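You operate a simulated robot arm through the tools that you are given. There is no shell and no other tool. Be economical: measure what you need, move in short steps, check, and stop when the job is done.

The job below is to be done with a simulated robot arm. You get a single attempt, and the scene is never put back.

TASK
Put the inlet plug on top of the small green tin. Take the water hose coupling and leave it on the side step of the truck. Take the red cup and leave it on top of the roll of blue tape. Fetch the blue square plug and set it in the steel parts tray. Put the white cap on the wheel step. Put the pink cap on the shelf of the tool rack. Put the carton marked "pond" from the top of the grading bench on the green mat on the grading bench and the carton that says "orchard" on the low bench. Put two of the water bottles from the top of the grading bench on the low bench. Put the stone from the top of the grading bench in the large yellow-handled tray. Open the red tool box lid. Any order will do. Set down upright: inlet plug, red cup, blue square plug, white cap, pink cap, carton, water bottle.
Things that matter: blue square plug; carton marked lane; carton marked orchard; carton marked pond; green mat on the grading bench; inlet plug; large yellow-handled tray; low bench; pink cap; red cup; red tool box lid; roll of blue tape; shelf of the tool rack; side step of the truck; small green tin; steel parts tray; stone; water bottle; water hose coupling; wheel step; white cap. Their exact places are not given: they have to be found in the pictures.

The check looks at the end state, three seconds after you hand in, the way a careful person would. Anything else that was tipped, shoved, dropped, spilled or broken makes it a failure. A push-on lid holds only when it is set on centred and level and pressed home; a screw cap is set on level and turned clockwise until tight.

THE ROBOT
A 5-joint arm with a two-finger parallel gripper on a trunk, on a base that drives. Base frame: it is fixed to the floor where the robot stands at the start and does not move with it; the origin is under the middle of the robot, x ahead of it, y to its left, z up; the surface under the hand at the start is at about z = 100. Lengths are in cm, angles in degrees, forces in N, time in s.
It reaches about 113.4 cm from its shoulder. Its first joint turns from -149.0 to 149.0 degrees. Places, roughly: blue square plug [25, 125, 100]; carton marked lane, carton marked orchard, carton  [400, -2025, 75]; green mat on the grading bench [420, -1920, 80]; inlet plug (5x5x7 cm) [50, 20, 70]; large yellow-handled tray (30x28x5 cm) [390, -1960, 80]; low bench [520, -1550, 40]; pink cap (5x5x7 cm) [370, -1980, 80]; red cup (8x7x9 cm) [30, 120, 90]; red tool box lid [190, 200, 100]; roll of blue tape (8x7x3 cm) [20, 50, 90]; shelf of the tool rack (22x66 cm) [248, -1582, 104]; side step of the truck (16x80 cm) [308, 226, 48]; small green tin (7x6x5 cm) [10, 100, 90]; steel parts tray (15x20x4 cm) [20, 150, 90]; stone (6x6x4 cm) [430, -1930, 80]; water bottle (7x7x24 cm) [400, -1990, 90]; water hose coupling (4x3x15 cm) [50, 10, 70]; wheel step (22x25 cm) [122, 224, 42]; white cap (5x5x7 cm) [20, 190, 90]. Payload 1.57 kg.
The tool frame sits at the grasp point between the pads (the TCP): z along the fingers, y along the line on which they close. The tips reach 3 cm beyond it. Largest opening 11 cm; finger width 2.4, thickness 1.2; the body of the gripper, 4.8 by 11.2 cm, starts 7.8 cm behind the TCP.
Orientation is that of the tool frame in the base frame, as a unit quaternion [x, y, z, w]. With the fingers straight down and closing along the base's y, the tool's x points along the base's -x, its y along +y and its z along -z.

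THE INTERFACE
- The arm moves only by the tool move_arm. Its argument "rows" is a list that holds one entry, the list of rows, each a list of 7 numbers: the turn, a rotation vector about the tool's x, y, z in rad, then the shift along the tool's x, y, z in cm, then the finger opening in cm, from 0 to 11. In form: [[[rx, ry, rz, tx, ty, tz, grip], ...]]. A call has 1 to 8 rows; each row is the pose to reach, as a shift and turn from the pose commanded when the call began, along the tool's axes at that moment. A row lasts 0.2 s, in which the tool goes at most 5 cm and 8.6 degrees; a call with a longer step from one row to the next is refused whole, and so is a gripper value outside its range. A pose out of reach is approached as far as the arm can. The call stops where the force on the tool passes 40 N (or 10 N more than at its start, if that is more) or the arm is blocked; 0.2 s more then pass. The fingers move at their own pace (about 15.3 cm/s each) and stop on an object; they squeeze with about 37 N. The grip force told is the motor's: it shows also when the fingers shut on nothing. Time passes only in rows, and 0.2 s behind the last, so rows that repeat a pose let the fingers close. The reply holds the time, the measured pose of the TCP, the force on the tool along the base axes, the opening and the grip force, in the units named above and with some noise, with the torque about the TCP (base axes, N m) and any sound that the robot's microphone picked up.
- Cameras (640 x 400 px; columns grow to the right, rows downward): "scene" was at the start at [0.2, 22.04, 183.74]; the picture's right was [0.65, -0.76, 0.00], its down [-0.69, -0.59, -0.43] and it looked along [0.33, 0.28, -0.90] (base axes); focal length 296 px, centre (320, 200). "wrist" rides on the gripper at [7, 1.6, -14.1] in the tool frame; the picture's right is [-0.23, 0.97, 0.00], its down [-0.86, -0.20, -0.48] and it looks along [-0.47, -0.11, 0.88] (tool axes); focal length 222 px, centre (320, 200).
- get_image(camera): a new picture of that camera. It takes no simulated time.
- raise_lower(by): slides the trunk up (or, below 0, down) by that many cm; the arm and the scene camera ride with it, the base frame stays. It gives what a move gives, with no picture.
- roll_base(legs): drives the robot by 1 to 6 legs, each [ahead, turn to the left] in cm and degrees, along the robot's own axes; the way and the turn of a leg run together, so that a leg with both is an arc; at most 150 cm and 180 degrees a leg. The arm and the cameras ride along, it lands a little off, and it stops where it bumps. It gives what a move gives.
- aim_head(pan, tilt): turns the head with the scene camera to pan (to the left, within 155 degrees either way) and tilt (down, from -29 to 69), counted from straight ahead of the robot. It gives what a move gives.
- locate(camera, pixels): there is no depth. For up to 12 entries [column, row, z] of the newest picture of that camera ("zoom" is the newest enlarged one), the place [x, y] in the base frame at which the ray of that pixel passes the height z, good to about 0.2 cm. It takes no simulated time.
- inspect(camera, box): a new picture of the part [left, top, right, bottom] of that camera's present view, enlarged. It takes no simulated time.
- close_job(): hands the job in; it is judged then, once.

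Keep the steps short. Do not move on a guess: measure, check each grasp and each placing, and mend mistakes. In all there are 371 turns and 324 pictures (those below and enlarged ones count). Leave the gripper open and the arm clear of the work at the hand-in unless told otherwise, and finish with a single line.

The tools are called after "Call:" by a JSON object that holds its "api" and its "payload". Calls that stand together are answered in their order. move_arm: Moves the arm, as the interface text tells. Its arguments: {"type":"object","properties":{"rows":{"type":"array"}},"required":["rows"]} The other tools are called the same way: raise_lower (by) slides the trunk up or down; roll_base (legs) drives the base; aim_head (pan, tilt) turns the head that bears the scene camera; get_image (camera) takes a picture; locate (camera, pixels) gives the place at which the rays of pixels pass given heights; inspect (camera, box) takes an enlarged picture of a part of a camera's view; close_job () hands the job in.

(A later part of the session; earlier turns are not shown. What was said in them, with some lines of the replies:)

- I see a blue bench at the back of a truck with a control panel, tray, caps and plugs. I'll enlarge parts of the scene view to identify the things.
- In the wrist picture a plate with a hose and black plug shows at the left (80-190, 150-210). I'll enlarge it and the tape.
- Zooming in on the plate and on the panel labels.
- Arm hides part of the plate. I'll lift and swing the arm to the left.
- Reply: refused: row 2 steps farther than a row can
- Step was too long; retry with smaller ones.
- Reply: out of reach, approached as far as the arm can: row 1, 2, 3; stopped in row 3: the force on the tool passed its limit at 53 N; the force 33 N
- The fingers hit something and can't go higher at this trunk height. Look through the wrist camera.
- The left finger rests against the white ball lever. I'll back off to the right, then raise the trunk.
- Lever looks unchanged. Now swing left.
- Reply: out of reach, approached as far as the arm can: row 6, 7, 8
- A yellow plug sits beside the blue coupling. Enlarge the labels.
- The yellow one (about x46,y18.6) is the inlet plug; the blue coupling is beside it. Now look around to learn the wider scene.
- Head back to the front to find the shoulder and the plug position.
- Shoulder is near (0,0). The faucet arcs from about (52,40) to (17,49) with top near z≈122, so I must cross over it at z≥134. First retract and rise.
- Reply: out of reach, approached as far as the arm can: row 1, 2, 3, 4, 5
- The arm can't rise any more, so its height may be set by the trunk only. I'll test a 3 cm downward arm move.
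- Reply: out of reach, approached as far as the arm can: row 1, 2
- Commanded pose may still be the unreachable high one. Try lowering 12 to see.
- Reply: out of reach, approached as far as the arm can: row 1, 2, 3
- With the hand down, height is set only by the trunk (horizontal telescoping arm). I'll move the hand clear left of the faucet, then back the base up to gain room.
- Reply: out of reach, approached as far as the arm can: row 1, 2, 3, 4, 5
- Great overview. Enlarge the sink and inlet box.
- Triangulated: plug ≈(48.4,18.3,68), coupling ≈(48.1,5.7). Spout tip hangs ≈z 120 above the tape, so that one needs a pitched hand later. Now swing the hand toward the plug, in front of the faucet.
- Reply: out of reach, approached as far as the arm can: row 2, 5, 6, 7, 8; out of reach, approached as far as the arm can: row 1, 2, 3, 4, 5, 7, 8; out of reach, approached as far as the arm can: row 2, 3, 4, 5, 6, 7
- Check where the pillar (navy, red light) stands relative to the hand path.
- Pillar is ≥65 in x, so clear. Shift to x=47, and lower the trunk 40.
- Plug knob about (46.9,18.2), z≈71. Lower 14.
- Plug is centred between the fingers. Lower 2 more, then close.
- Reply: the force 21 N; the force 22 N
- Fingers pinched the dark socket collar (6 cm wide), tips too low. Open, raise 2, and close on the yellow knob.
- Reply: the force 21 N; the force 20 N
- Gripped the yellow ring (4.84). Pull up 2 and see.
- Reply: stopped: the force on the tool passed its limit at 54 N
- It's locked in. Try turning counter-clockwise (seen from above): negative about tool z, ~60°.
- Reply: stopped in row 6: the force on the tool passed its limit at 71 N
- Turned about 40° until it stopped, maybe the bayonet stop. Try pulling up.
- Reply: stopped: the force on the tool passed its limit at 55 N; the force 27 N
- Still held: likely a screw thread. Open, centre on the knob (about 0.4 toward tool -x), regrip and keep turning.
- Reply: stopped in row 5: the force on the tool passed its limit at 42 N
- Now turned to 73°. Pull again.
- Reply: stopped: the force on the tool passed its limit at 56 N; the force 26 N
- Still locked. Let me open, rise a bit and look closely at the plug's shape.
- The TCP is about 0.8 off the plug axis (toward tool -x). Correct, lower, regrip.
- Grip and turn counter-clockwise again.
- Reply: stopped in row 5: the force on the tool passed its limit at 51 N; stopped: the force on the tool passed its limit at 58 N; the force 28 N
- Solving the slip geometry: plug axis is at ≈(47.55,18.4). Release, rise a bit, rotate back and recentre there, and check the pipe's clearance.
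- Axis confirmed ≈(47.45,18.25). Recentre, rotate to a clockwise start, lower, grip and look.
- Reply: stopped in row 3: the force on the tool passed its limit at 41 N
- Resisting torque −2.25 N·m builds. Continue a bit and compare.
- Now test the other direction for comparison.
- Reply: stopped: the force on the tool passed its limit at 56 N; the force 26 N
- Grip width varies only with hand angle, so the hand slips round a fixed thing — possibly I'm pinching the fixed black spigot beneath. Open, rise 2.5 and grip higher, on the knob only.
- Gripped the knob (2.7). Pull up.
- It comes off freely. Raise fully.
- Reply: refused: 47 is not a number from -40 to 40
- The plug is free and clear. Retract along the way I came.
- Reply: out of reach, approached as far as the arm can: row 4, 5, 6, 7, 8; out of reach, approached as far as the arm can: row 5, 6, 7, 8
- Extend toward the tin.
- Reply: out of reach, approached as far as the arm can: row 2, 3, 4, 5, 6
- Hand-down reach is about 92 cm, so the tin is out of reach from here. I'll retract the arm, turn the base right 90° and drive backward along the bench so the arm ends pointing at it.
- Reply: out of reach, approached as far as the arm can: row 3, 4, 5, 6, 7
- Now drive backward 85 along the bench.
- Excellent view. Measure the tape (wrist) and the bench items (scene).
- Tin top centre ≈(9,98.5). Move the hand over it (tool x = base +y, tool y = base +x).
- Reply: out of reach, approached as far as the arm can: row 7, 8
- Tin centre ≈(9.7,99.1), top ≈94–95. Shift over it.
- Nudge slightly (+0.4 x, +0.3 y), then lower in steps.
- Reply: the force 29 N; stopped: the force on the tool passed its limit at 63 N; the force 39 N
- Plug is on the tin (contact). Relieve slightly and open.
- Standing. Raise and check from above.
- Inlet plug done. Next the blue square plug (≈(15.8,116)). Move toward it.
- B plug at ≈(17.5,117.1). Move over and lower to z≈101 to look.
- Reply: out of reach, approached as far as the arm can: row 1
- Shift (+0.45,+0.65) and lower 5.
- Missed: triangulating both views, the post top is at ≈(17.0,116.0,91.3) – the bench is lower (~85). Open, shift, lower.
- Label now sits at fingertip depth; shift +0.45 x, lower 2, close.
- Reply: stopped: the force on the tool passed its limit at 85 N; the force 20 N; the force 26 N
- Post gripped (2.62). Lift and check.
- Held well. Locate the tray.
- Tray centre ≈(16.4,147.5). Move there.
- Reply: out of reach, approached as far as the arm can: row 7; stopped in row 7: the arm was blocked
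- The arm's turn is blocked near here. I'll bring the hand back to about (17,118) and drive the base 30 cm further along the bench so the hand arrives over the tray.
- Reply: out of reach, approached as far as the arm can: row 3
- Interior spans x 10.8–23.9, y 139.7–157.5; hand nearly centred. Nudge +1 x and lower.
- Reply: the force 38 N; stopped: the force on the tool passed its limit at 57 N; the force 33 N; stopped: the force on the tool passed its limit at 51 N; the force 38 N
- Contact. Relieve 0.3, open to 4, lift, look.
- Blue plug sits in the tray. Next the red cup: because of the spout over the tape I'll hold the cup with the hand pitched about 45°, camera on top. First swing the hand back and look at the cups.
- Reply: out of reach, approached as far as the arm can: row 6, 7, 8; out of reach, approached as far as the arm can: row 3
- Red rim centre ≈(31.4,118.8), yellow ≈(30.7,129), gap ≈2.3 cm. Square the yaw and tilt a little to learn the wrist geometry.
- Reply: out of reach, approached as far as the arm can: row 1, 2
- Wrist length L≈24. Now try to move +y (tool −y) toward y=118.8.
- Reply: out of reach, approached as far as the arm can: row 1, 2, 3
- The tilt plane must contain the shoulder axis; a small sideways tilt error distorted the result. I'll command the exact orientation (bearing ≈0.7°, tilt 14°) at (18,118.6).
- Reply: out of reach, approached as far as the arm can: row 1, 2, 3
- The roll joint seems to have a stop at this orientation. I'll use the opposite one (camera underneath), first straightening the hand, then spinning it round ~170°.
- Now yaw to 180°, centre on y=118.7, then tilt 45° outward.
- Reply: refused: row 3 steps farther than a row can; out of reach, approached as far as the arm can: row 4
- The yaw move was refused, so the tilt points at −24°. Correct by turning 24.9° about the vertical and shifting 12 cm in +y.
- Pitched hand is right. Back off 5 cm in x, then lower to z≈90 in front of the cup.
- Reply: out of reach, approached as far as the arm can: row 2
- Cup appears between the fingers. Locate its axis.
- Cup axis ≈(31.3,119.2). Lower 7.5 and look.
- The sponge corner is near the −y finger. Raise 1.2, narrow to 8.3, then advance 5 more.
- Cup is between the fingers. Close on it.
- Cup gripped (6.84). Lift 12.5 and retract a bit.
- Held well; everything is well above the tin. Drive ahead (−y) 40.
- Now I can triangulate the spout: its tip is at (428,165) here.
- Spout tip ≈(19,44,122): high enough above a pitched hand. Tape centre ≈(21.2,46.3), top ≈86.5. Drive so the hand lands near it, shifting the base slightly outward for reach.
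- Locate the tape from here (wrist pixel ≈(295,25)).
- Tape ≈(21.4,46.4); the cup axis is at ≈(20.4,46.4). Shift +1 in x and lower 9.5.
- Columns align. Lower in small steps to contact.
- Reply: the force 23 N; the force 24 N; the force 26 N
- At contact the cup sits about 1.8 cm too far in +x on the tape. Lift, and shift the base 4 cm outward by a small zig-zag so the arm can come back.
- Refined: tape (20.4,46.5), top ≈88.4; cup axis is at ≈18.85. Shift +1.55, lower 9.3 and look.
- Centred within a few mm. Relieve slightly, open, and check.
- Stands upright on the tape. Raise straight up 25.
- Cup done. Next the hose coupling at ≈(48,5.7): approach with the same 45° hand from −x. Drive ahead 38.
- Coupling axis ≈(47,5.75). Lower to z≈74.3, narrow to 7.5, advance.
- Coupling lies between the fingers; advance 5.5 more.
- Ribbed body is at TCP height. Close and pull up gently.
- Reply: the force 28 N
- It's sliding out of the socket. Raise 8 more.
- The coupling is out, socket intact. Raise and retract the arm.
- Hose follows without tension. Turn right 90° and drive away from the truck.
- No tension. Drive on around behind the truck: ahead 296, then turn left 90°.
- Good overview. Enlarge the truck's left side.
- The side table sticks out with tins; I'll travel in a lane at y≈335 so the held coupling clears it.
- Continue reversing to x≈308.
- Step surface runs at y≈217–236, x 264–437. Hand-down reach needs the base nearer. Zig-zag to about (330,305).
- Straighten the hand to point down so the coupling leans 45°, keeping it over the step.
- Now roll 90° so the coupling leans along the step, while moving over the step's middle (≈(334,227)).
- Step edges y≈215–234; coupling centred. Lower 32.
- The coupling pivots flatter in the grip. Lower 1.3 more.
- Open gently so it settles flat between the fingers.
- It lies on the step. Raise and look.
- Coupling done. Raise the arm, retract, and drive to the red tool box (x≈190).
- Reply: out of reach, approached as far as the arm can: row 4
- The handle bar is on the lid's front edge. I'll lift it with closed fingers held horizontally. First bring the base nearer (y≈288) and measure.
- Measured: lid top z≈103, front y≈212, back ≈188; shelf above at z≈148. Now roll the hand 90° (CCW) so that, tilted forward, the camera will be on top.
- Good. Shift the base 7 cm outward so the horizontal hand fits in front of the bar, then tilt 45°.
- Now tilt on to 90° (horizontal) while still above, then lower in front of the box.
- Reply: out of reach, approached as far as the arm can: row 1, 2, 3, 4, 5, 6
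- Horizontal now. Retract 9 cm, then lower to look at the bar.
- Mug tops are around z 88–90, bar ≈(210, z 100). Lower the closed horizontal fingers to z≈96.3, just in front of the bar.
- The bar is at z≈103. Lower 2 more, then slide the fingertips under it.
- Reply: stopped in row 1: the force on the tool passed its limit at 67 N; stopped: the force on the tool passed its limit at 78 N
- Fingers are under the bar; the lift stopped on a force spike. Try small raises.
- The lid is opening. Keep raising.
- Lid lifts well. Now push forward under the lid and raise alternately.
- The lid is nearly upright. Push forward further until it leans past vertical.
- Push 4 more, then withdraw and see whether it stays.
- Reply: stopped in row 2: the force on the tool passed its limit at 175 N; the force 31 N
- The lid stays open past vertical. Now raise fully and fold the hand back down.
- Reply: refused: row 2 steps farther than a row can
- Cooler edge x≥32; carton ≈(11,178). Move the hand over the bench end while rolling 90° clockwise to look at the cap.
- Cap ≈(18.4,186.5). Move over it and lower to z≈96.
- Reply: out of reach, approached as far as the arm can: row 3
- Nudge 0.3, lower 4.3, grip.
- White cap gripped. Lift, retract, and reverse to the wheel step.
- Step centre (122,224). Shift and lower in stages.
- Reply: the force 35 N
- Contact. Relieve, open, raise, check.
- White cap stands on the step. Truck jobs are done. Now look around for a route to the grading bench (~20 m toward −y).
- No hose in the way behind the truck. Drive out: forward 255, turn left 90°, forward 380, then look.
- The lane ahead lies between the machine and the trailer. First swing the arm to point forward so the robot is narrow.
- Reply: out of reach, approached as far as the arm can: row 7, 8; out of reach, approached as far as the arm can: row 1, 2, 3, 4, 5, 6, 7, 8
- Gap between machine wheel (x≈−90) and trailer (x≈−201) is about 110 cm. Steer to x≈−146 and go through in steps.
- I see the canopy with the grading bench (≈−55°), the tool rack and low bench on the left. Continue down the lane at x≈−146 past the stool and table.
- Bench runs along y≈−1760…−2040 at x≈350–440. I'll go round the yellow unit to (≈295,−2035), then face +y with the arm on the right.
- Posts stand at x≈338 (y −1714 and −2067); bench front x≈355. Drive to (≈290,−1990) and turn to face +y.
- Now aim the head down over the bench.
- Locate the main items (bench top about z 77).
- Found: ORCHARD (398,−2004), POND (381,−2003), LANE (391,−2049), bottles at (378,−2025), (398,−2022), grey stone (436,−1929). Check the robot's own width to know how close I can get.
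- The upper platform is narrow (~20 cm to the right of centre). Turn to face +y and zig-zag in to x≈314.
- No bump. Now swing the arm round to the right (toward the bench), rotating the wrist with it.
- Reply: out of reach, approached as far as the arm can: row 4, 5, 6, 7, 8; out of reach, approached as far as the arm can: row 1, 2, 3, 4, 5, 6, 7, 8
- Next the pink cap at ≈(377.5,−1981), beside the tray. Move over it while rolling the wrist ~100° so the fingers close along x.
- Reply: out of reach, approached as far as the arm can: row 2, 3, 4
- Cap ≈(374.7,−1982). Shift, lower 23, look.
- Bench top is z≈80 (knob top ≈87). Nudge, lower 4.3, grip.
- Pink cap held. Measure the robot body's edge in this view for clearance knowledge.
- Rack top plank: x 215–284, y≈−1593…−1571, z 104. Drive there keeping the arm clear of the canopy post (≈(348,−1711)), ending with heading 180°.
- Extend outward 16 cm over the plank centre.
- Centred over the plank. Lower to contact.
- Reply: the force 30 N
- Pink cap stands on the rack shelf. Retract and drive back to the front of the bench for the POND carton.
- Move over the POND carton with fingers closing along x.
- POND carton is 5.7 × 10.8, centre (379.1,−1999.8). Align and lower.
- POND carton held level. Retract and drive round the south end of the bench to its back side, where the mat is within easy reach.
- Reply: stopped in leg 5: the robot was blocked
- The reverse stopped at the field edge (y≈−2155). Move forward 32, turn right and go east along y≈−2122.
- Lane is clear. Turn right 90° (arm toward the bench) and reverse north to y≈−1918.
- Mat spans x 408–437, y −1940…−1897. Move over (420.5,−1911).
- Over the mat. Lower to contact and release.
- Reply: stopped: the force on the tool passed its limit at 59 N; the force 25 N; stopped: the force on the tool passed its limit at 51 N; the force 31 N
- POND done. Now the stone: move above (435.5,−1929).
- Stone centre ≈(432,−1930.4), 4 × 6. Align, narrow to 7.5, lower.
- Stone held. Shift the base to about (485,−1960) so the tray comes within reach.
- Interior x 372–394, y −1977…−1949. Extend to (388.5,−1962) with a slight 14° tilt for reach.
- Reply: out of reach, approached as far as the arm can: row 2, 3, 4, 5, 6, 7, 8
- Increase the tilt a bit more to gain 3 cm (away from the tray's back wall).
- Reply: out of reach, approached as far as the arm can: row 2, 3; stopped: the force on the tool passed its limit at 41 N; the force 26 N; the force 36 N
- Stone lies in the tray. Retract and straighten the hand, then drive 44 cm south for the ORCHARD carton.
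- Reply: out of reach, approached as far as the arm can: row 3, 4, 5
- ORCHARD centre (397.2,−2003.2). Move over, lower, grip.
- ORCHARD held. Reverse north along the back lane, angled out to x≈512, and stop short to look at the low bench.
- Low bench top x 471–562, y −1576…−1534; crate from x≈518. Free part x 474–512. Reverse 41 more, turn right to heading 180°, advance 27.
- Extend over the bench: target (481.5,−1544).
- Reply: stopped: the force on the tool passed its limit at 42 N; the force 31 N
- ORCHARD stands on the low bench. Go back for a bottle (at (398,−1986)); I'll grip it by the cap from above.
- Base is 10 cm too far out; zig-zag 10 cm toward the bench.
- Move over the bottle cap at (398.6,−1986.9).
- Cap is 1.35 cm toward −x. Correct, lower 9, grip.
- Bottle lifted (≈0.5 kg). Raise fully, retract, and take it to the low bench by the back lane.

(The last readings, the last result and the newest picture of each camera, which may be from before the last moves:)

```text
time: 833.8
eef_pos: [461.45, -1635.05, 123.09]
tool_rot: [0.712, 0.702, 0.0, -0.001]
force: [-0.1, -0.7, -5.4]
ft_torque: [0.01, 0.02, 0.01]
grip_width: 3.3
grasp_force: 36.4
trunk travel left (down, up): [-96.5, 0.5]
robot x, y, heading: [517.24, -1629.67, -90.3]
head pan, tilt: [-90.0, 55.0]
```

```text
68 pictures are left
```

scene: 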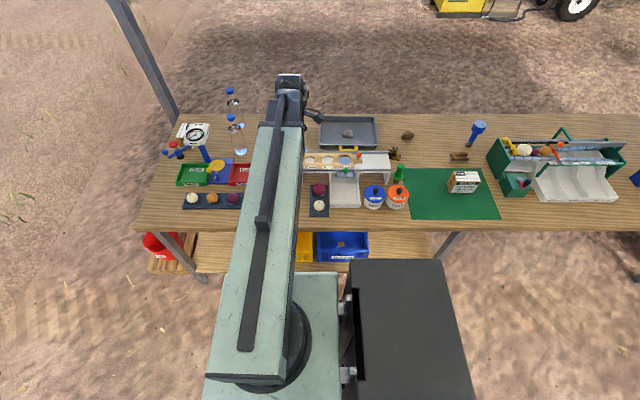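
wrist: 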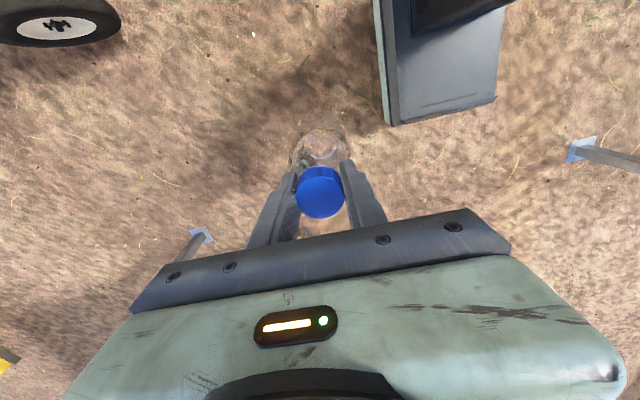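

Turn right 90° and advance 25 to the low bench.

Call:
{"api": "roll_base", "payload": {"legs": [[0, -89.7], [24, 0]]}}

Call:
{"api": "get_image", "payload": {"camera": "scene"}}

```text
time: 839.4
eef_pos: [487.97, -1574.38, 123.1]
tool_rot: [1.0, 0.0, 0.002, -0.001]
force: [-0.8, 0.0, -5.4]
ft_torque: [-0.02, -0.03, 0.0]
grip_width: 3.31
grasp_force: 36.8
trunk travel left (down, up): [-96.5, 0.5]
robot x, y, heading: [494.26, -1627.41, -178.9]
head pan, tilt: [-90.0, 55.0]
```

```text
67 pictures are left
```

scene: 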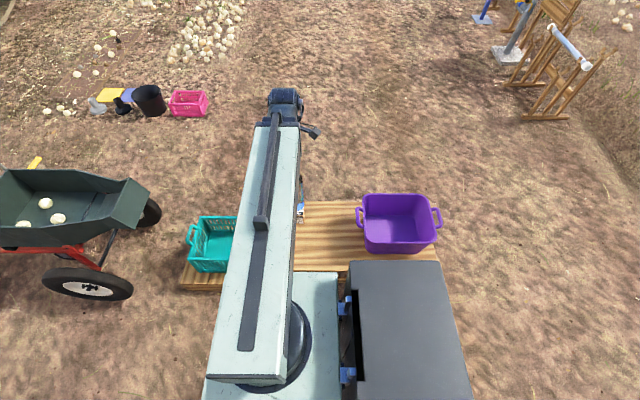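

Extend to (499,−1546), then lower.

Call:
{"api": "move_arm", "payload": {"rows": [[[0, 0, 0, 1.6, -4.1, 0, 1.5], [0, 0, 0, 3.2, -8.2, 0, 1.5], [0, 0, 0, 4.8, -12.3, 0, 1.5], [0, 0, 0, 6.4, -16.4, 0, 1.5], [0, 0, 0, 8, -20.5, 0, 1.5], [0, 0, 0, 9.6, -24.6, 0, 1.5], [0, 0, 0, 11, -28.4, 0, 1.5]]]}}

Call:
{"api": "raise_lower", "payload": {"by": -40}}

Call:
{"api": "raise_lower", "payload": {"by": -17}}

Call:
{"api": "get_image", "payload": {"camera": "wrist"}}

```text
time: 841.0
eef_pos: [499.07, -1545.77, 123.02]
tool_rot: [1.0, 0.0, 0.001, -0.001]
force: [0.9, -0.2, -6.2]
ft_torque: [0.0, -0.01, 0.01]
grip_width: 3.28
grasp_force: 36.8
trunk travel left (down, up): [-96.5, 0.5]
robot x, y, heading: [493.84, -1626.96, -178.5]
head pan, tilt: [-90.0, 55.0]
```

```text
time: 844.8
eef_pos: [499.08, -1546.09, 83.1]
tool_rot: [1.0, 0.0, 0.001, -0.001]
force: [-0.9, -0.4, -6.1]
ft_torque: [-0.01, -0.03, -0.02]
grip_width: 3.28
grasp_force: 37.6
trunk travel left (down, up): [-56.5, 40.5]
robot x, y, heading: [493.66, -1627.34, -178.4]
head pan, tilt: [-90.0, 55.0]
```

```text
time: 846.7
eef_pos: [499.18, -1545.96, 66.07]
tool_rot: [1.0, 0.001, 0.0, -0.002]
force: [0.4, -0.3, -5.6]
ft_torque: [0.02, 0.0, 0.0]
grip_width: 3.31
grasp_force: 36.2
trunk travel left (down, up): [-39.5, 57.5]
robot x, y, heading: [493.64, -1627.16, -178.4]
head pan, tilt: [-90.0, 55.0]
```

```text
66 pictures are left
```

wrist: 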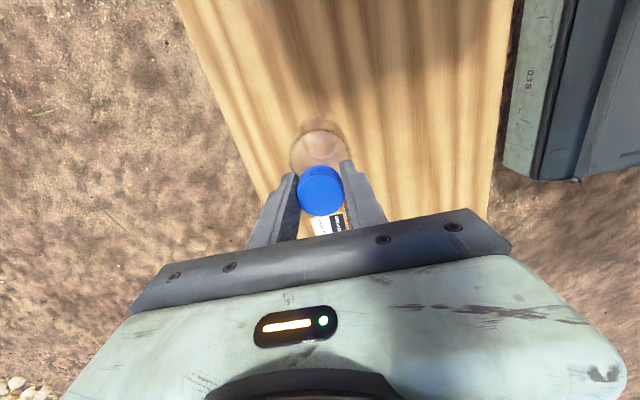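

Call:
{"api": "raise_lower", "payload": {"by": -3}}

Call:
{"api": "raise_lower", "payload": {"by": -0.7}}

Call:
{"api": "raise_lower", "payload": {"by": -0.6}}

```text
time: 847.5
eef_pos: [499.08, -1545.97, 62.95]
tool_rot: [1.0, 0.0, 0.0, -0.001]
force: [0.3, -0.1, -5.1]
ft_torque: [0.01, 0.01, 0.0]
grip_width: 3.3
grasp_force: 36.8
trunk travel left (down, up): [-36.5, 60.5]
robot x, y, heading: [493.5, -1626.99, -178.6]
head pan, tilt: [-90.0, 55.0]
```

```text
time: 848.0
eef_pos: [499.14, -1546.19, 62.71]
tool_rot: [1.0, -0.001, 0.003, -0.002]
force: [-1.4, 4.7, 28.2]
ft_torque: [0.2, -0.13, 0.0]
grip_width: 3.33
grasp_force: 37.0
trunk travel left (down, up): [-35.8, 61.2]
robot x, y, heading: [493.92, -1627.18, -178.4]
head pan, tilt: [-90.0, 55.0]
```

```text
time: 848.4
eef_pos: [499.05, -1546.08, 62.38]
tool_rot: [1.0, -0.001, 0.001, -0.003]
force: [-0.7, 4.3, 33.5]
ft_torque: [0.05, -0.05, -0.03]
grip_width: 3.29
grasp_force: 37.3
trunk travel left (down, up): [-35.5, 61.5]
robot x, y, heading: [493.77, -1627.33, -178.6]
head pan, tilt: [-90.0, 55.0]
stopped: the force on the tool passed its limit at 83 N (the readings are from after the stop); the commanded pose is now the measured one
```

Contact. Relieve 0.4, open slowly, lift.

Call:
{"api": "raise_lower", "payload": {"by": 0.4}}

Call:
{"api": "move_arm", "payload": {"rows": [[[0, 0, 0, 0, 0, 0, 3.6], [0, 0, 0, 0, 0, 0, 4.2], [0, 0, 0, 0, 0, 0, 5], [0, 0, 0, 0, 0, 0, 6]]]}}

Call:
{"api": "raise_lower", "payload": {"by": 40}}

Call:
{"api": "get_image", "payload": {"camera": "wrist"}}

```text
time: 849.0
eef_pos: [499.17, -1545.9, 62.5]
tool_rot: [1.0, 0.0, 0.0, 0.0]
force: [-0.4, -0.3, -6.1]
ft_torque: [0.02, -0.01, -0.01]
grip_width: 3.28
grasp_force: 37.1
trunk travel left (down, up): [-35.9, 61.1]
robot x, y, heading: [494.03, -1627.06, -178.7]
head pan, tilt: [-90.0, 55.0]
```

```text
time: 850.0
eef_pos: [499.12, -1546.01, 62.54]
tool_rot: [1.0, 0.0, 0.002, -0.001]
force: [-0.1, 1.0, -0.7]
ft_torque: [0.0, 0.03, 0.03]
grip_width: 5.99
grasp_force: 0.0
trunk travel left (down, up): [-35.9, 61.1]
robot x, y, heading: [493.93, -1627.4, -178.8]
head pan, tilt: [-90.0, 55.0]
```

```text
time: 853.8
eef_pos: [499.11, -1546.01, 102.57]
tool_rot: [1.0, 0.0, 0.001, -0.001]
force: [-0.1, 0.4, 0.5]
ft_torque: [0.03, -0.02, 0.04]
grip_width: 6.0
grasp_force: 0.0
trunk travel left (down, up): [-75.9, 21.1]
robot x, y, heading: [493.59, -1627.0, -178.7]
head pan, tilt: [-90.0, 55.0]
```

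```text
65 pictures are left
```

wrist: 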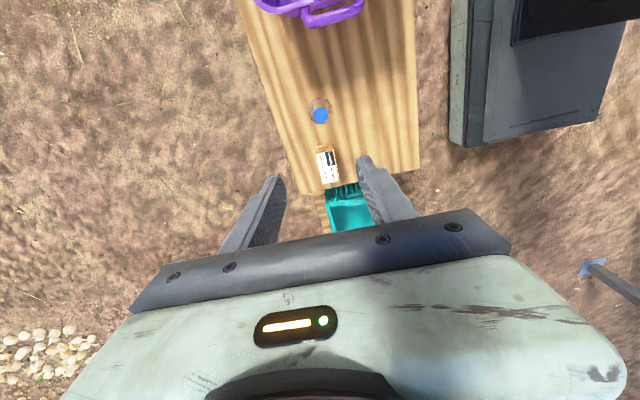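

Bottle 1 stands on the low bench. Return for the second bottle at (398,−2020).

Call:
{"api": "raise_lower", "payload": {"by": 20}}

Call:
{"api": "move_arm", "payload": {"rows": [[[0, 0, 0, -1, 4.5, 0, 6], [0, 0, 0, -2, 9, 0, 6], [0, 0, 0, -3, 13.5, 0, 6], [0, 0, 0, -4, 18, 0, 6], [0, 0, 0, -5, 22.5, 0, 6], [0, 0, 0, -6, 26.5, 0, 6]]]}}

Call:
{"api": "roll_base", "payload": {"legs": [[-24, 0], [0, 89.5], [110, 0], [103, 0], [0, -12], [140, 0]]}}

Call:
{"api": "roll_base", "payload": {"legs": [[0, 12], [35, 0]]}}

Call:
{"api": "get_image", "payload": {"camera": "wrist"}}

Call:
{"api": "get_image", "payload": {"camera": "scene"}}

```text
time: 856.0
eef_pos: [499.19, -1546.0, 122.62]
tool_rot: [1.0, 0.0, 0.001, -0.001]
force: [0.0, 0.6, 0.6]
ft_torque: [0.02, -0.01, 0.02]
grip_width: 6.01
grasp_force: 0.1
trunk travel left (down, up): [-95.9, 1.1]
robot x, y, heading: [493.91, -1627.19, -178.6]
head pan, tilt: [-90.0, 55.0]
```

```text
time: 857.4
eef_pos: [493.2, -1572.88, 122.61]
tool_rot: [1.0, 0.0, 0.001, -0.001]
force: [0.4, 0.7, 0.4]
ft_torque: [-0.01, 0.02, 0.0]
grip_width: 6.02
grasp_force: 0.0
trunk travel left (down, up): [-95.9, 1.1]
robot x, y, heading: [493.53, -1627.08, -178.6]
head pan, tilt: [-90.0, 55.0]
```

```text
time: 880.3
eef_pos: [437.04, -1964.24, 122.58]
tool_rot: [0.779, 0.627, 0.001, -0.002]
force: [-0.1, 0.0, 1.0]
ft_torque: [-0.02, -0.04, 0.0]
grip_width: 6.02
grasp_force: 0.0
trunk travel left (down, up): [-95.9, 1.1]
robot x, y, heading: [490.35, -1975.25, -100.8]
head pan, tilt: [-90.0, 55.0]
```

```text
time: 883.4
eef_pos: [436.43, -2011.31, 122.61]
tool_rot: [0.711, 0.704, 0.001, -0.001]
force: [-0.1, 0.0, -0.6]
ft_torque: [0.05, 0.02, 0.0]
grip_width: 6.02
grasp_force: 0.1
trunk travel left (down, up): [-95.9, 1.1]
robot x, y, heading: [490.45, -2011.33, -89.4]
head pan, tilt: [-90.0, 55.0]
```

```text
64 pictures are left
```

wrist: 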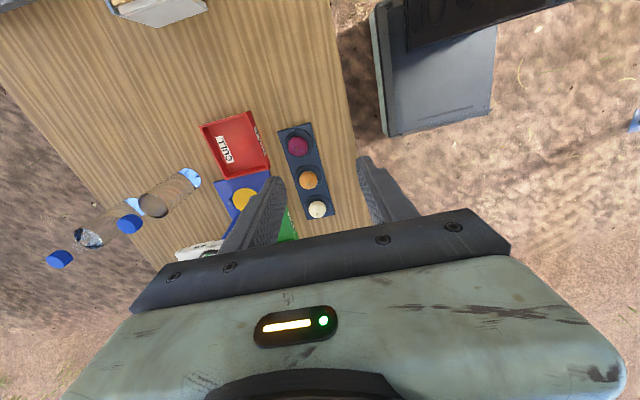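

```text
63 pictures are left
```

scene: 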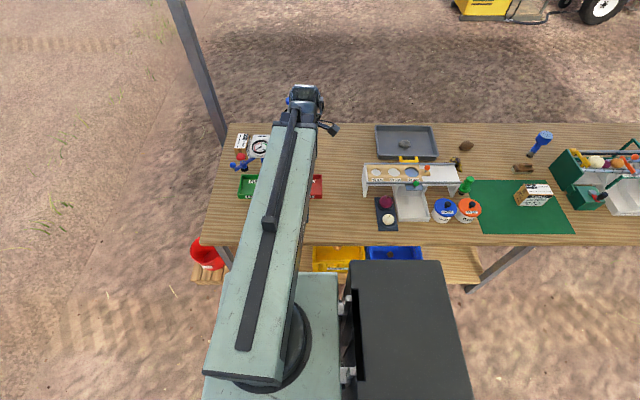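

Call:
{"api": "locate", "payload": {"camera": "wrist", "pixels": [[127, 224, 103.5], [189, 179, 81], [60, 258, 103.5]]}}

```text
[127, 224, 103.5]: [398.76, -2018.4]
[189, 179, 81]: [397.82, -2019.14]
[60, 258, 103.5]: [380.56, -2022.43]
```

Zig-zag 5 cm closer, then go over the bottle.

Call:
{"api": "roll_base", "payload": {"legs": [[0, -10], [15, 0], [0, 20], [-15, 0], [0, -10]]}}

Call:
{"api": "move_arm", "payload": {"rows": [[[0, 0, 0, -1.2, -4.3, 0, 6], [0, 0, 0, -2.4, -8.6, 0, 6], [0, 0, 0, -3.6, -12.9, 0, 6], [0, 0, 0, -4.8, -17.2, 0, 6], [0, 0, 0, -6, -21.5, 0, 6], [0, 0, 0, -7.2, -25.8, 0, 6], [0, 0, 0, -7.5, -30, 0, 6], [0, 0, 0, -7.5, -34, 0, 6]]]}}

Call:
{"api": "raise_lower", "payload": {"by": -11}}

Call:
{"api": "get_image", "payload": {"camera": "wrist"}}

```text
time: 888.2
eef_pos: [431.4, -2010.5, 122.65]
tool_rot: [0.715, 0.699, 0.0, -0.001]
force: [0.2, 0.0, 0.6]
ft_torque: [0.0, 0.0, 0.01]
grip_width: 6.02
grasp_force: 0.0
trunk travel left (down, up): [-95.9, 1.1]
robot x, y, heading: [485.21, -2011.51, -89.4]
head pan, tilt: [-90.0, 55.0]
```

```text
time: 890.0
eef_pos: [397.01, -2017.31, 122.5]
tool_rot: [0.715, 0.699, 0.0, -0.001]
force: [-0.5, -0.6, -0.4]
ft_torque: [0.01, 0.0, 0.02]
grip_width: 5.98
grasp_force: 0.0
trunk travel left (down, up): [-95.9, 1.1]
robot x, y, heading: [485.04, -2011.46, -89.3]
head pan, tilt: [-90.0, 55.0]
```

```text
time: 891.4
eef_pos: [396.92, -2017.34, 111.59]
tool_rot: [0.715, 0.699, 0.0, -0.002]
force: [0.1, -0.4, -0.6]
ft_torque: [-0.01, -0.01, 0.0]
grip_width: 5.98
grasp_force: 0.1
trunk travel left (down, up): [-84.9, 12.1]
robot x, y, heading: [484.18, -2011.32, -89.7]
head pan, tilt: [-90.0, 55.0]
```

```text
62 pictures are left
```

wrist: 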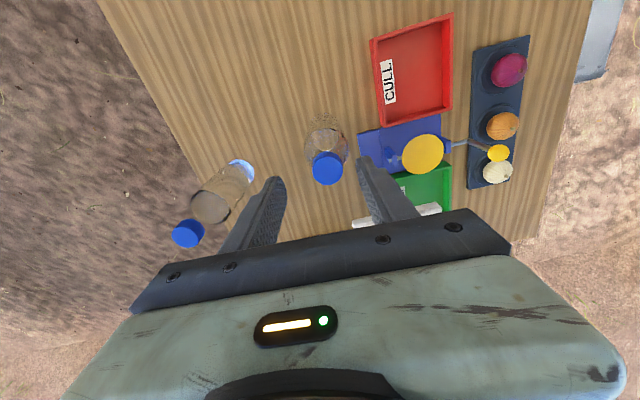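

Cap offset: +0.6 along tool y, −0.9 along tool x. Correct and lower 9.5.

Call:
{"api": "move_arm", "payload": {"rows": [[[0, 0, 0, -0.9, 0.6, 0, 6]]]}}

Call:
{"api": "raise_lower", "payload": {"by": -8.7}}

Call:
{"api": "inspect", "payload": {"camera": "wrist", "box": [220, 80, 420, 240]}}

```text
time: 891.8
eef_pos: [397.68, -2018.34, 111.61]
tool_rot: [0.714, 0.7, 0.0, -0.001]
force: [0.0, 0.3, 0.5]
ft_torque: [0.0, -0.01, -0.02]
grip_width: 6.0
grasp_force: 0.0
trunk travel left (down, up): [-84.9, 12.1]
robot x, y, heading: [484.79, -2011.42, -89.4]
head pan, tilt: [-90.0, 55.0]
```

```text
time: 893.0
eef_pos: [397.64, -2018.24, 102.91]
tool_rot: [0.715, 0.699, 0.0, -0.002]
force: [0.0, -0.3, 0.0]
ft_torque: [-0.03, -0.01, 0.01]
grip_width: 6.0
grasp_force: 0.0
trunk travel left (down, up): [-76.2, 20.8]
robot x, y, heading: [485.41, -2011.09, -89.4]
head pan, tilt: [-90.0, 55.0]
```

```text
2.50 times, centred on (320, 160) of wrist
```

zoom: 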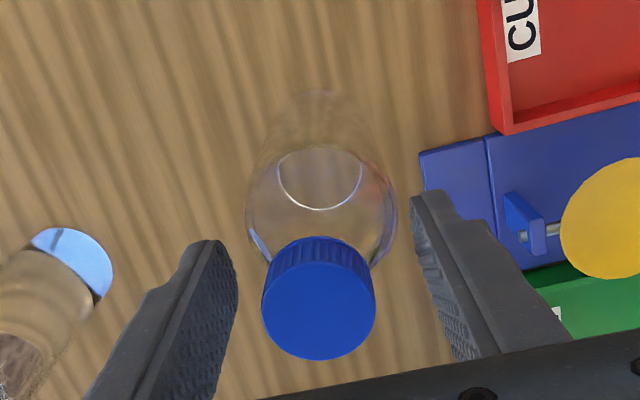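

Call:
{"api": "raise_lower", "payload": {"by": -0.8}}

Call:
{"api": "move_arm", "payload": {"rows": [[[0, 0, 0, -0.2, 0, 0, 4], [0, 0, 0, -0.2, 0, 0, 1.5], [0, 0, 0, -0.2, 0, 0, 1.5], [0, 0, 0, -0.2, 0, 0, 1.5]]]}}

Call:
{"api": "raise_lower", "payload": {"by": 21}}

Call:
{"api": "get_image", "payload": {"camera": "wrist"}}

```text
time: 893.6
eef_pos: [397.77, -2018.29, 102.02]
tool_rot: [0.715, 0.699, 0.0, -0.001]
force: [-0.1, 0.2, -0.3]
ft_torque: [-0.01, 0.02, -0.01]
grip_width: 6.01
grasp_force: 0.1
trunk travel left (down, up): [-75.4, 21.6]
robot x, y, heading: [484.56, -2011.2, -89.3]
head pan, tilt: [-90.0, 55.0]
```

```text
time: 894.6
eef_pos: [397.8, -2018.51, 102.17]
tool_rot: [0.715, 0.699, -0.001, -0.002]
force: [-1.4, 1.7, 5.5]
ft_torque: [0.17, 0.12, 0.0]
grip_width: 3.51
grasp_force: 37.0
trunk travel left (down, up): [-75.4, 21.6]
robot x, y, heading: [484.65, -2011.5, -89.3]
head pan, tilt: [-90.0, 55.0]
```

```text
time: 896.8
eef_pos: [397.68, -2018.39, 123.1]
tool_rot: [0.715, 0.699, 0.0, -0.001]
force: [-0.3, 0.5, -5.7]
ft_torque: [0.06, -0.04, -0.01]
grip_width: 3.3
grasp_force: 36.7
trunk travel left (down, up): [-96.4, 0.6]
robot x, y, heading: [484.86, -2011.67, -89.3]
head pan, tilt: [-90.0, 55.0]
```

```text
60 pictures are left
```

wrist: 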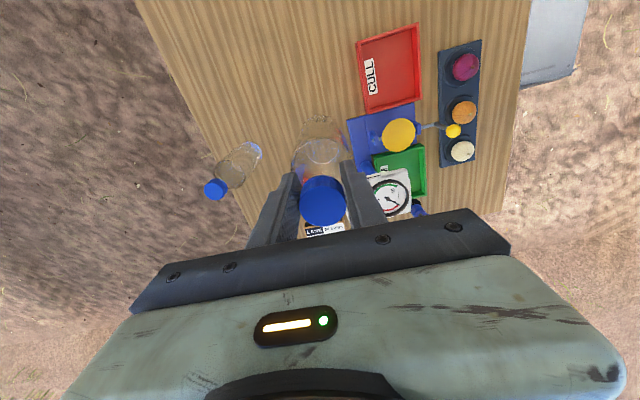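

Held. Retract away from the scale, then go by the same lane to the low bench.

Call:
{"api": "move_arm", "payload": {"rows": [[[0, 0, 0, 2.5, 4, 0, 1.5], [0, 0, 0, 5, 8, 0, 1.5], [0, 0, 0, 7, 12.3, 0, 1.5], [0, 0, 0, 7.5, 16.7, 0, 1.5], [0, 0, 0, 7.5, 21, 0, 1.5], [0, 0, 0, 7.5, 25.3, 0, 1.5], [0, 0, 0, 7.5, 29.6, 0, 1.5], [0, 0, 0, 7.5, 33, 0, 1.5]]]}}

Call:
{"api": "roll_base", "payload": {"legs": [[-30, 0], [0, -12], [-140, 0], [0, 12], [-105, 0], [-108, 0]]}}

Call:
{"api": "roll_base", "payload": {"legs": [[0, -89.7], [24, 0]]}}

Call:
{"api": "get_image", "payload": {"camera": "scene"}}

```text
time: 898.6
eef_pos: [431.13, -2011.63, 123.02]
tool_rot: [0.715, 0.699, -0.001, -0.001]
force: [0.9, 0.8, -5.6]
ft_torque: [0.01, 0.01, -0.01]
grip_width: 3.34
grasp_force: 37.1
trunk travel left (down, up): [-96.4, 0.6]
robot x, y, heading: [484.91, -2011.07, -89.3]
head pan, tilt: [-90.0, 55.0]
```

```text
time: 919.0
eef_pos: [445.84, -1632.69, 123.14]
tool_rot: [0.705, 0.709, 0.001, -0.001]
force: [-0.7, 0.0, -5.6]
ft_torque: [0.09, 0.0, 0.0]
grip_width: 3.31
grasp_force: 37.0
trunk travel left (down, up): [-96.4, 0.6]
robot x, y, heading: [500.3, -1630.68, -87.3]
head pan, tilt: [-90.0, 55.0]
```

```text
time: 924.6
eef_pos: [474.64, -1576.52, 123.1]
tool_rot: [1.0, -0.003, 0.0, 0.011]
force: [-1.1, -0.3, -5.7]
ft_torque: [0.01, -0.07, -0.01]
grip_width: 3.33
grasp_force: 36.8
trunk travel left (down, up): [-96.4, 0.6]
robot x, y, heading: [475.53, -1628.25, -177.7]
head pan, tilt: [-90.0, 55.0]
```

```text
59 pictures are left
```

scene: 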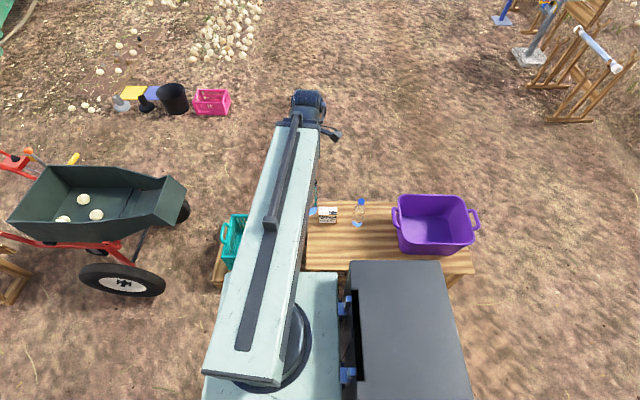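

Move over (495,−1562) and lower.

Call:
{"api": "move_arm", "payload": {"rows": [[[0, 0, 0, 3.4, -2.4, 0, 1.5], [0, 0, 0, 6.8, -4.8, 0, 1.5], [0, 0, 0, 10.2, -7.2, 0, 1.5], [0, 0, 0, 13.6, -9.6, 0, 1.5], [0, 0, 0, 17, -12, 0, 1.5], [0, 0, 0, 20.4, -14.5, 0, 1.5]]]}}

Call:
{"api": "get_image", "payload": {"camera": "wrist"}}

```text
time: 926.0
eef_pos: [495.35, -1562.23, 123.04]
tool_rot: [1.0, -0.003, 0.0, 0.011]
force: [0.7, -0.3, -5.3]
ft_torque: [0.02, -0.07, -0.03]
grip_width: 3.31
grasp_force: 37.0
out of reach, approached as far as the arm can: row 5, 6
trunk travel left (down, up): [-96.4, 0.6]
robot x, y, heading: [475.68, -1628.21, -177.7]
head pan, tilt: [-90.0, 55.0]
```

```text
58 pictures are left
```

wrist: 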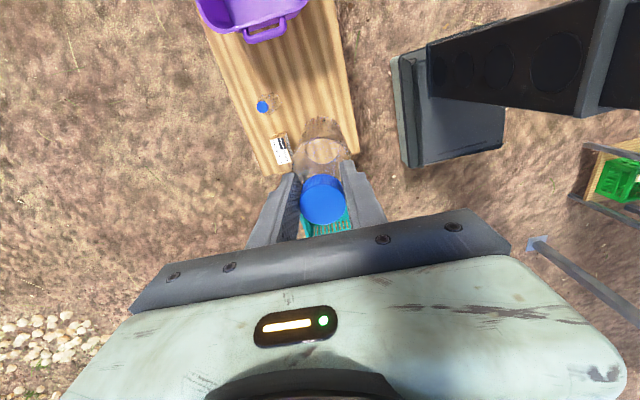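

Call:
{"api": "move_arm", "payload": {"rows": [[[0.022, 0, 0, 0, 0, 0, 1.5]]]}}

Call:
{"api": "raise_lower", "payload": {"by": -40}}

Call:
{"api": "raise_lower", "payload": {"by": -18}}

Call:
{"api": "get_image", "payload": {"camera": "wrist"}}

```text
time: 926.4
eef_pos: [495.27, -1562.27, 123.02]
tool_rot: [1.0, -0.003, 0.0, 0.0]
force: [-0.4, -0.2, -5.3]
ft_torque: [0.0, -0.07, 0.0]
grip_width: 3.31
grasp_force: 37.1
trunk travel left (down, up): [-96.4, 0.6]
robot x, y, heading: [475.67, -1627.74, -177.5]
head pan, tilt: [-90.0, 55.0]
```

```text
time: 930.2
eef_pos: [495.24, -1562.27, 83.07]
tool_rot: [1.0, -0.003, 0.0, 0.0]
force: [0.2, 1.2, -6.3]
ft_torque: [-0.03, -0.07, -0.01]
grip_width: 3.33
grasp_force: 37.3
trunk travel left (down, up): [-56.4, 40.6]
robot x, y, heading: [475.66, -1628.26, -177.8]
head pan, tilt: [-90.0, 55.0]
```

```text
time: 932.2
eef_pos: [495.27, -1562.38, 65.08]
tool_rot: [1.0, -0.003, -0.001, 0.0]
force: [-0.4, 0.1, -4.9]
ft_torque: [0.0, -0.05, 0.0]
grip_width: 3.34
grasp_force: 36.6
trunk travel left (down, up): [-38.4, 58.6]
robot x, y, heading: [475.78, -1628.28, -177.6]
head pan, tilt: [-90.0, 55.0]
```

```text
57 pictures are left
```

wrist: 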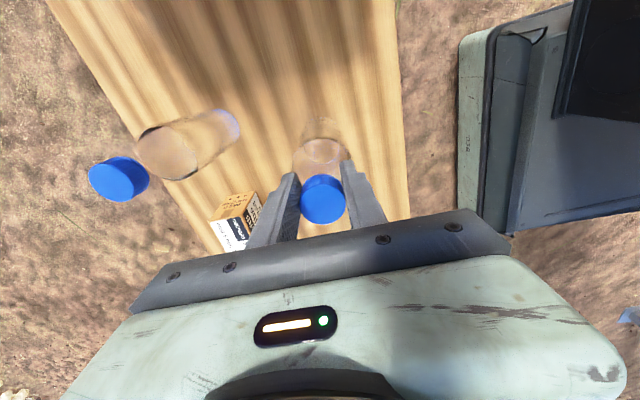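

Good clearance. Lower to contact.

Call:
{"api": "raise_lower", "payload": {"by": -2}}

Call:
{"api": "raise_lower", "payload": {"by": -0.6}}

Call:
{"api": "raise_lower", "payload": {"by": -0.4}}

```text
time: 932.9
eef_pos: [495.13, -1562.26, 62.98]
tool_rot: [1.0, -0.003, 0.001, 0.001]
force: [-0.9, -0.4, -6.3]
ft_torque: [0.05, -0.07, -0.02]
grip_width: 3.31
grasp_force: 36.8
trunk travel left (down, up): [-36.4, 60.6]
robot x, y, heading: [475.97, -1628.02, -177.6]
head pan, tilt: [-90.0, 55.0]
```

```text
time: 933.4
eef_pos: [495.18, -1562.3, 62.64]
tool_rot: [1.0, -0.003, 0.0, -0.001]
force: [-0.7, 1.9, 22.2]
ft_torque: [0.35, -0.28, -0.02]
grip_width: 3.3
grasp_force: 36.7
trunk travel left (down, up): [-35.8, 61.2]
robot x, y, heading: [475.59, -1628.0, -177.5]
head pan, tilt: [-90.0, 55.0]
```

```text
time: 933.8
eef_pos: [495.05, -1562.23, 62.54]
tool_rot: [1.0, -0.003, 0.0, -0.002]
force: [-0.7, 0.6, 26.5]
ft_torque: [-0.16, -0.13, -0.01]
grip_width: 3.3
grasp_force: 37.1
trunk travel left (down, up): [-35.7, 61.3]
robot x, y, heading: [475.76, -1627.82, -177.5]
head pan, tilt: [-90.0, 55.0]
stopped: the force on the tool passed its limit at 50 N (the readings are from after the stop); the commanded pose is now the measured one
```

Call:
{"api": "raise_lower", "payload": {"by": 0.2}}

Call:
{"api": "move_arm", "payload": {"rows": [[[0, 0, 0, 0, 0, 0, 3.6], [0, 0, 0, 0, 0, 0, 4.2], [0, 0, 0, 0, 0, 0, 5], [0, 0, 0, 0, 0, 0, 6]]]}}

Call:
{"api": "raise_lower", "payload": {"by": 40}}

Call:
{"api": "move_arm", "payload": {"rows": [[[0, 0, 0, -4, 2, 0, 8], [0, 0, 0, -8, 4, 0, 8], [0, 0, 0, -12, 6, 0, 8], [0, 0, 0, -16, 8, 0, 8]]]}}

Call:
{"api": "get_image", "payload": {"camera": "wrist"}}

Call:
{"api": "get_image", "payload": {"camera": "scene"}}

```text
time: 934.3
eef_pos: [495.21, -1562.3, 62.54]
tool_rot: [1.0, -0.004, 0.0, -0.001]
force: [0.6, -0.3, -5.8]
ft_torque: [0.03, -0.04, 0.01]
grip_width: 3.31
grasp_force: 37.1
trunk travel left (down, up): [-35.9, 61.1]
robot x, y, heading: [475.62, -1627.99, -177.8]
head pan, tilt: [-90.0, 55.0]
```

```text
time: 935.3
eef_pos: [495.12, -1562.21, 62.54]
tool_rot: [1.0, -0.004, -0.001, -0.001]
force: [-1.1, -0.2, -0.4]
ft_torque: [0.01, 0.0, 0.03]
grip_width: 6.01
grasp_force: 0.1
trunk travel left (down, up): [-35.9, 61.1]
robot x, y, heading: [475.77, -1627.8, -177.6]
head pan, tilt: [-90.0, 55.0]
```

```text
time: 939.1
eef_pos: [495.2, -1562.17, 102.55]
tool_rot: [1.0, -0.003, -0.001, -0.001]
force: [0.0, 0.8, 0.6]
ft_torque: [-0.02, 0.01, -0.01]
grip_width: 6.0
grasp_force: 0.1
trunk travel left (down, up): [-75.9, 21.1]
robot x, y, heading: [475.61, -1628.45, -177.6]
head pan, tilt: [-90.0, 55.0]
```

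```text
time: 940.1
eef_pos: [479.07, -1570.07, 102.52]
tool_rot: [1.0, -0.003, -0.001, -0.001]
force: [0.7, 1.1, 0.3]
ft_torque: [0.01, 0.0, -0.01]
grip_width: 8.0
grasp_force: 0.1
trunk travel left (down, up): [-75.9, 21.1]
robot x, y, heading: [475.74, -1628.26, -177.4]
head pan, tilt: [-90.0, 55.0]
```

```text
56 pictures are left
```

wrist: 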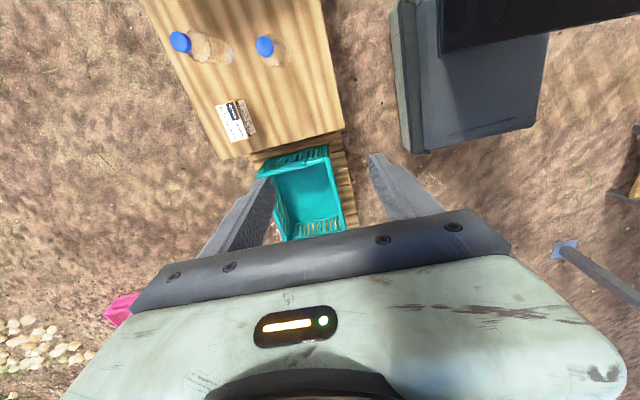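

```text
55 pictures are left
```

scene: 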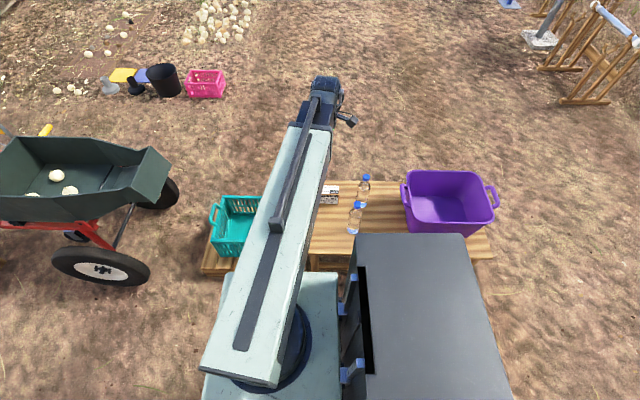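

Everything is on the low bench. One last look at the grading bench to make sure nothing was disturbed.

Call:
{"api": "aim_head", "payload": {"pan": 80, "tilt": 25}}

Call:
{"api": "inspect", "payload": {"camera": "scene", "box": [160, 100, 560, 350]}}

```text
time: 942.7
eef_pos: [479.19, -1570.05, 102.5]
tool_rot: [1.0, -0.004, -0.001, -0.002]
force: [-0.5, -0.7, -0.4]
ft_torque: [0.0, 0.03, 0.01]
grip_width: 8.01
grasp_force: 0.1
trunk travel left (down, up): [-75.9, 21.1]
robot x, y, heading: [475.82, -1628.39, -177.6]
head pan, tilt: [80.0, 25.0]
```

```text
1.60 times, centred on (360, 225) of scene
```

zoom: 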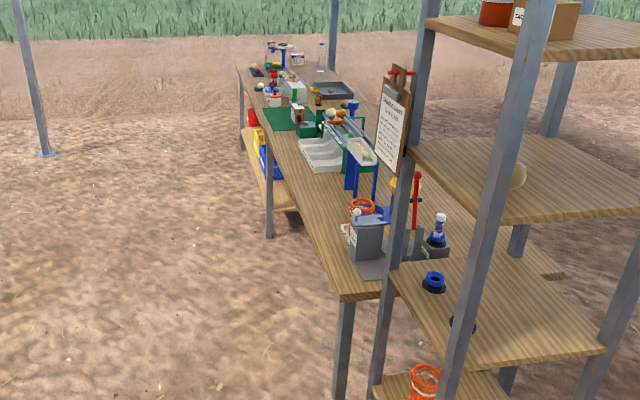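

Nothing on the grading bench has been knocked over. The gripper is open and the arm is clear, so I'm handing in.

Call:
{"api": "close_job", "payload": {}}

```text
The job is handed in.
```

All the listed jobs were carried out, each placing was checked in a picture as it was made, and the job is handed in with the gripper open and the arm clear.
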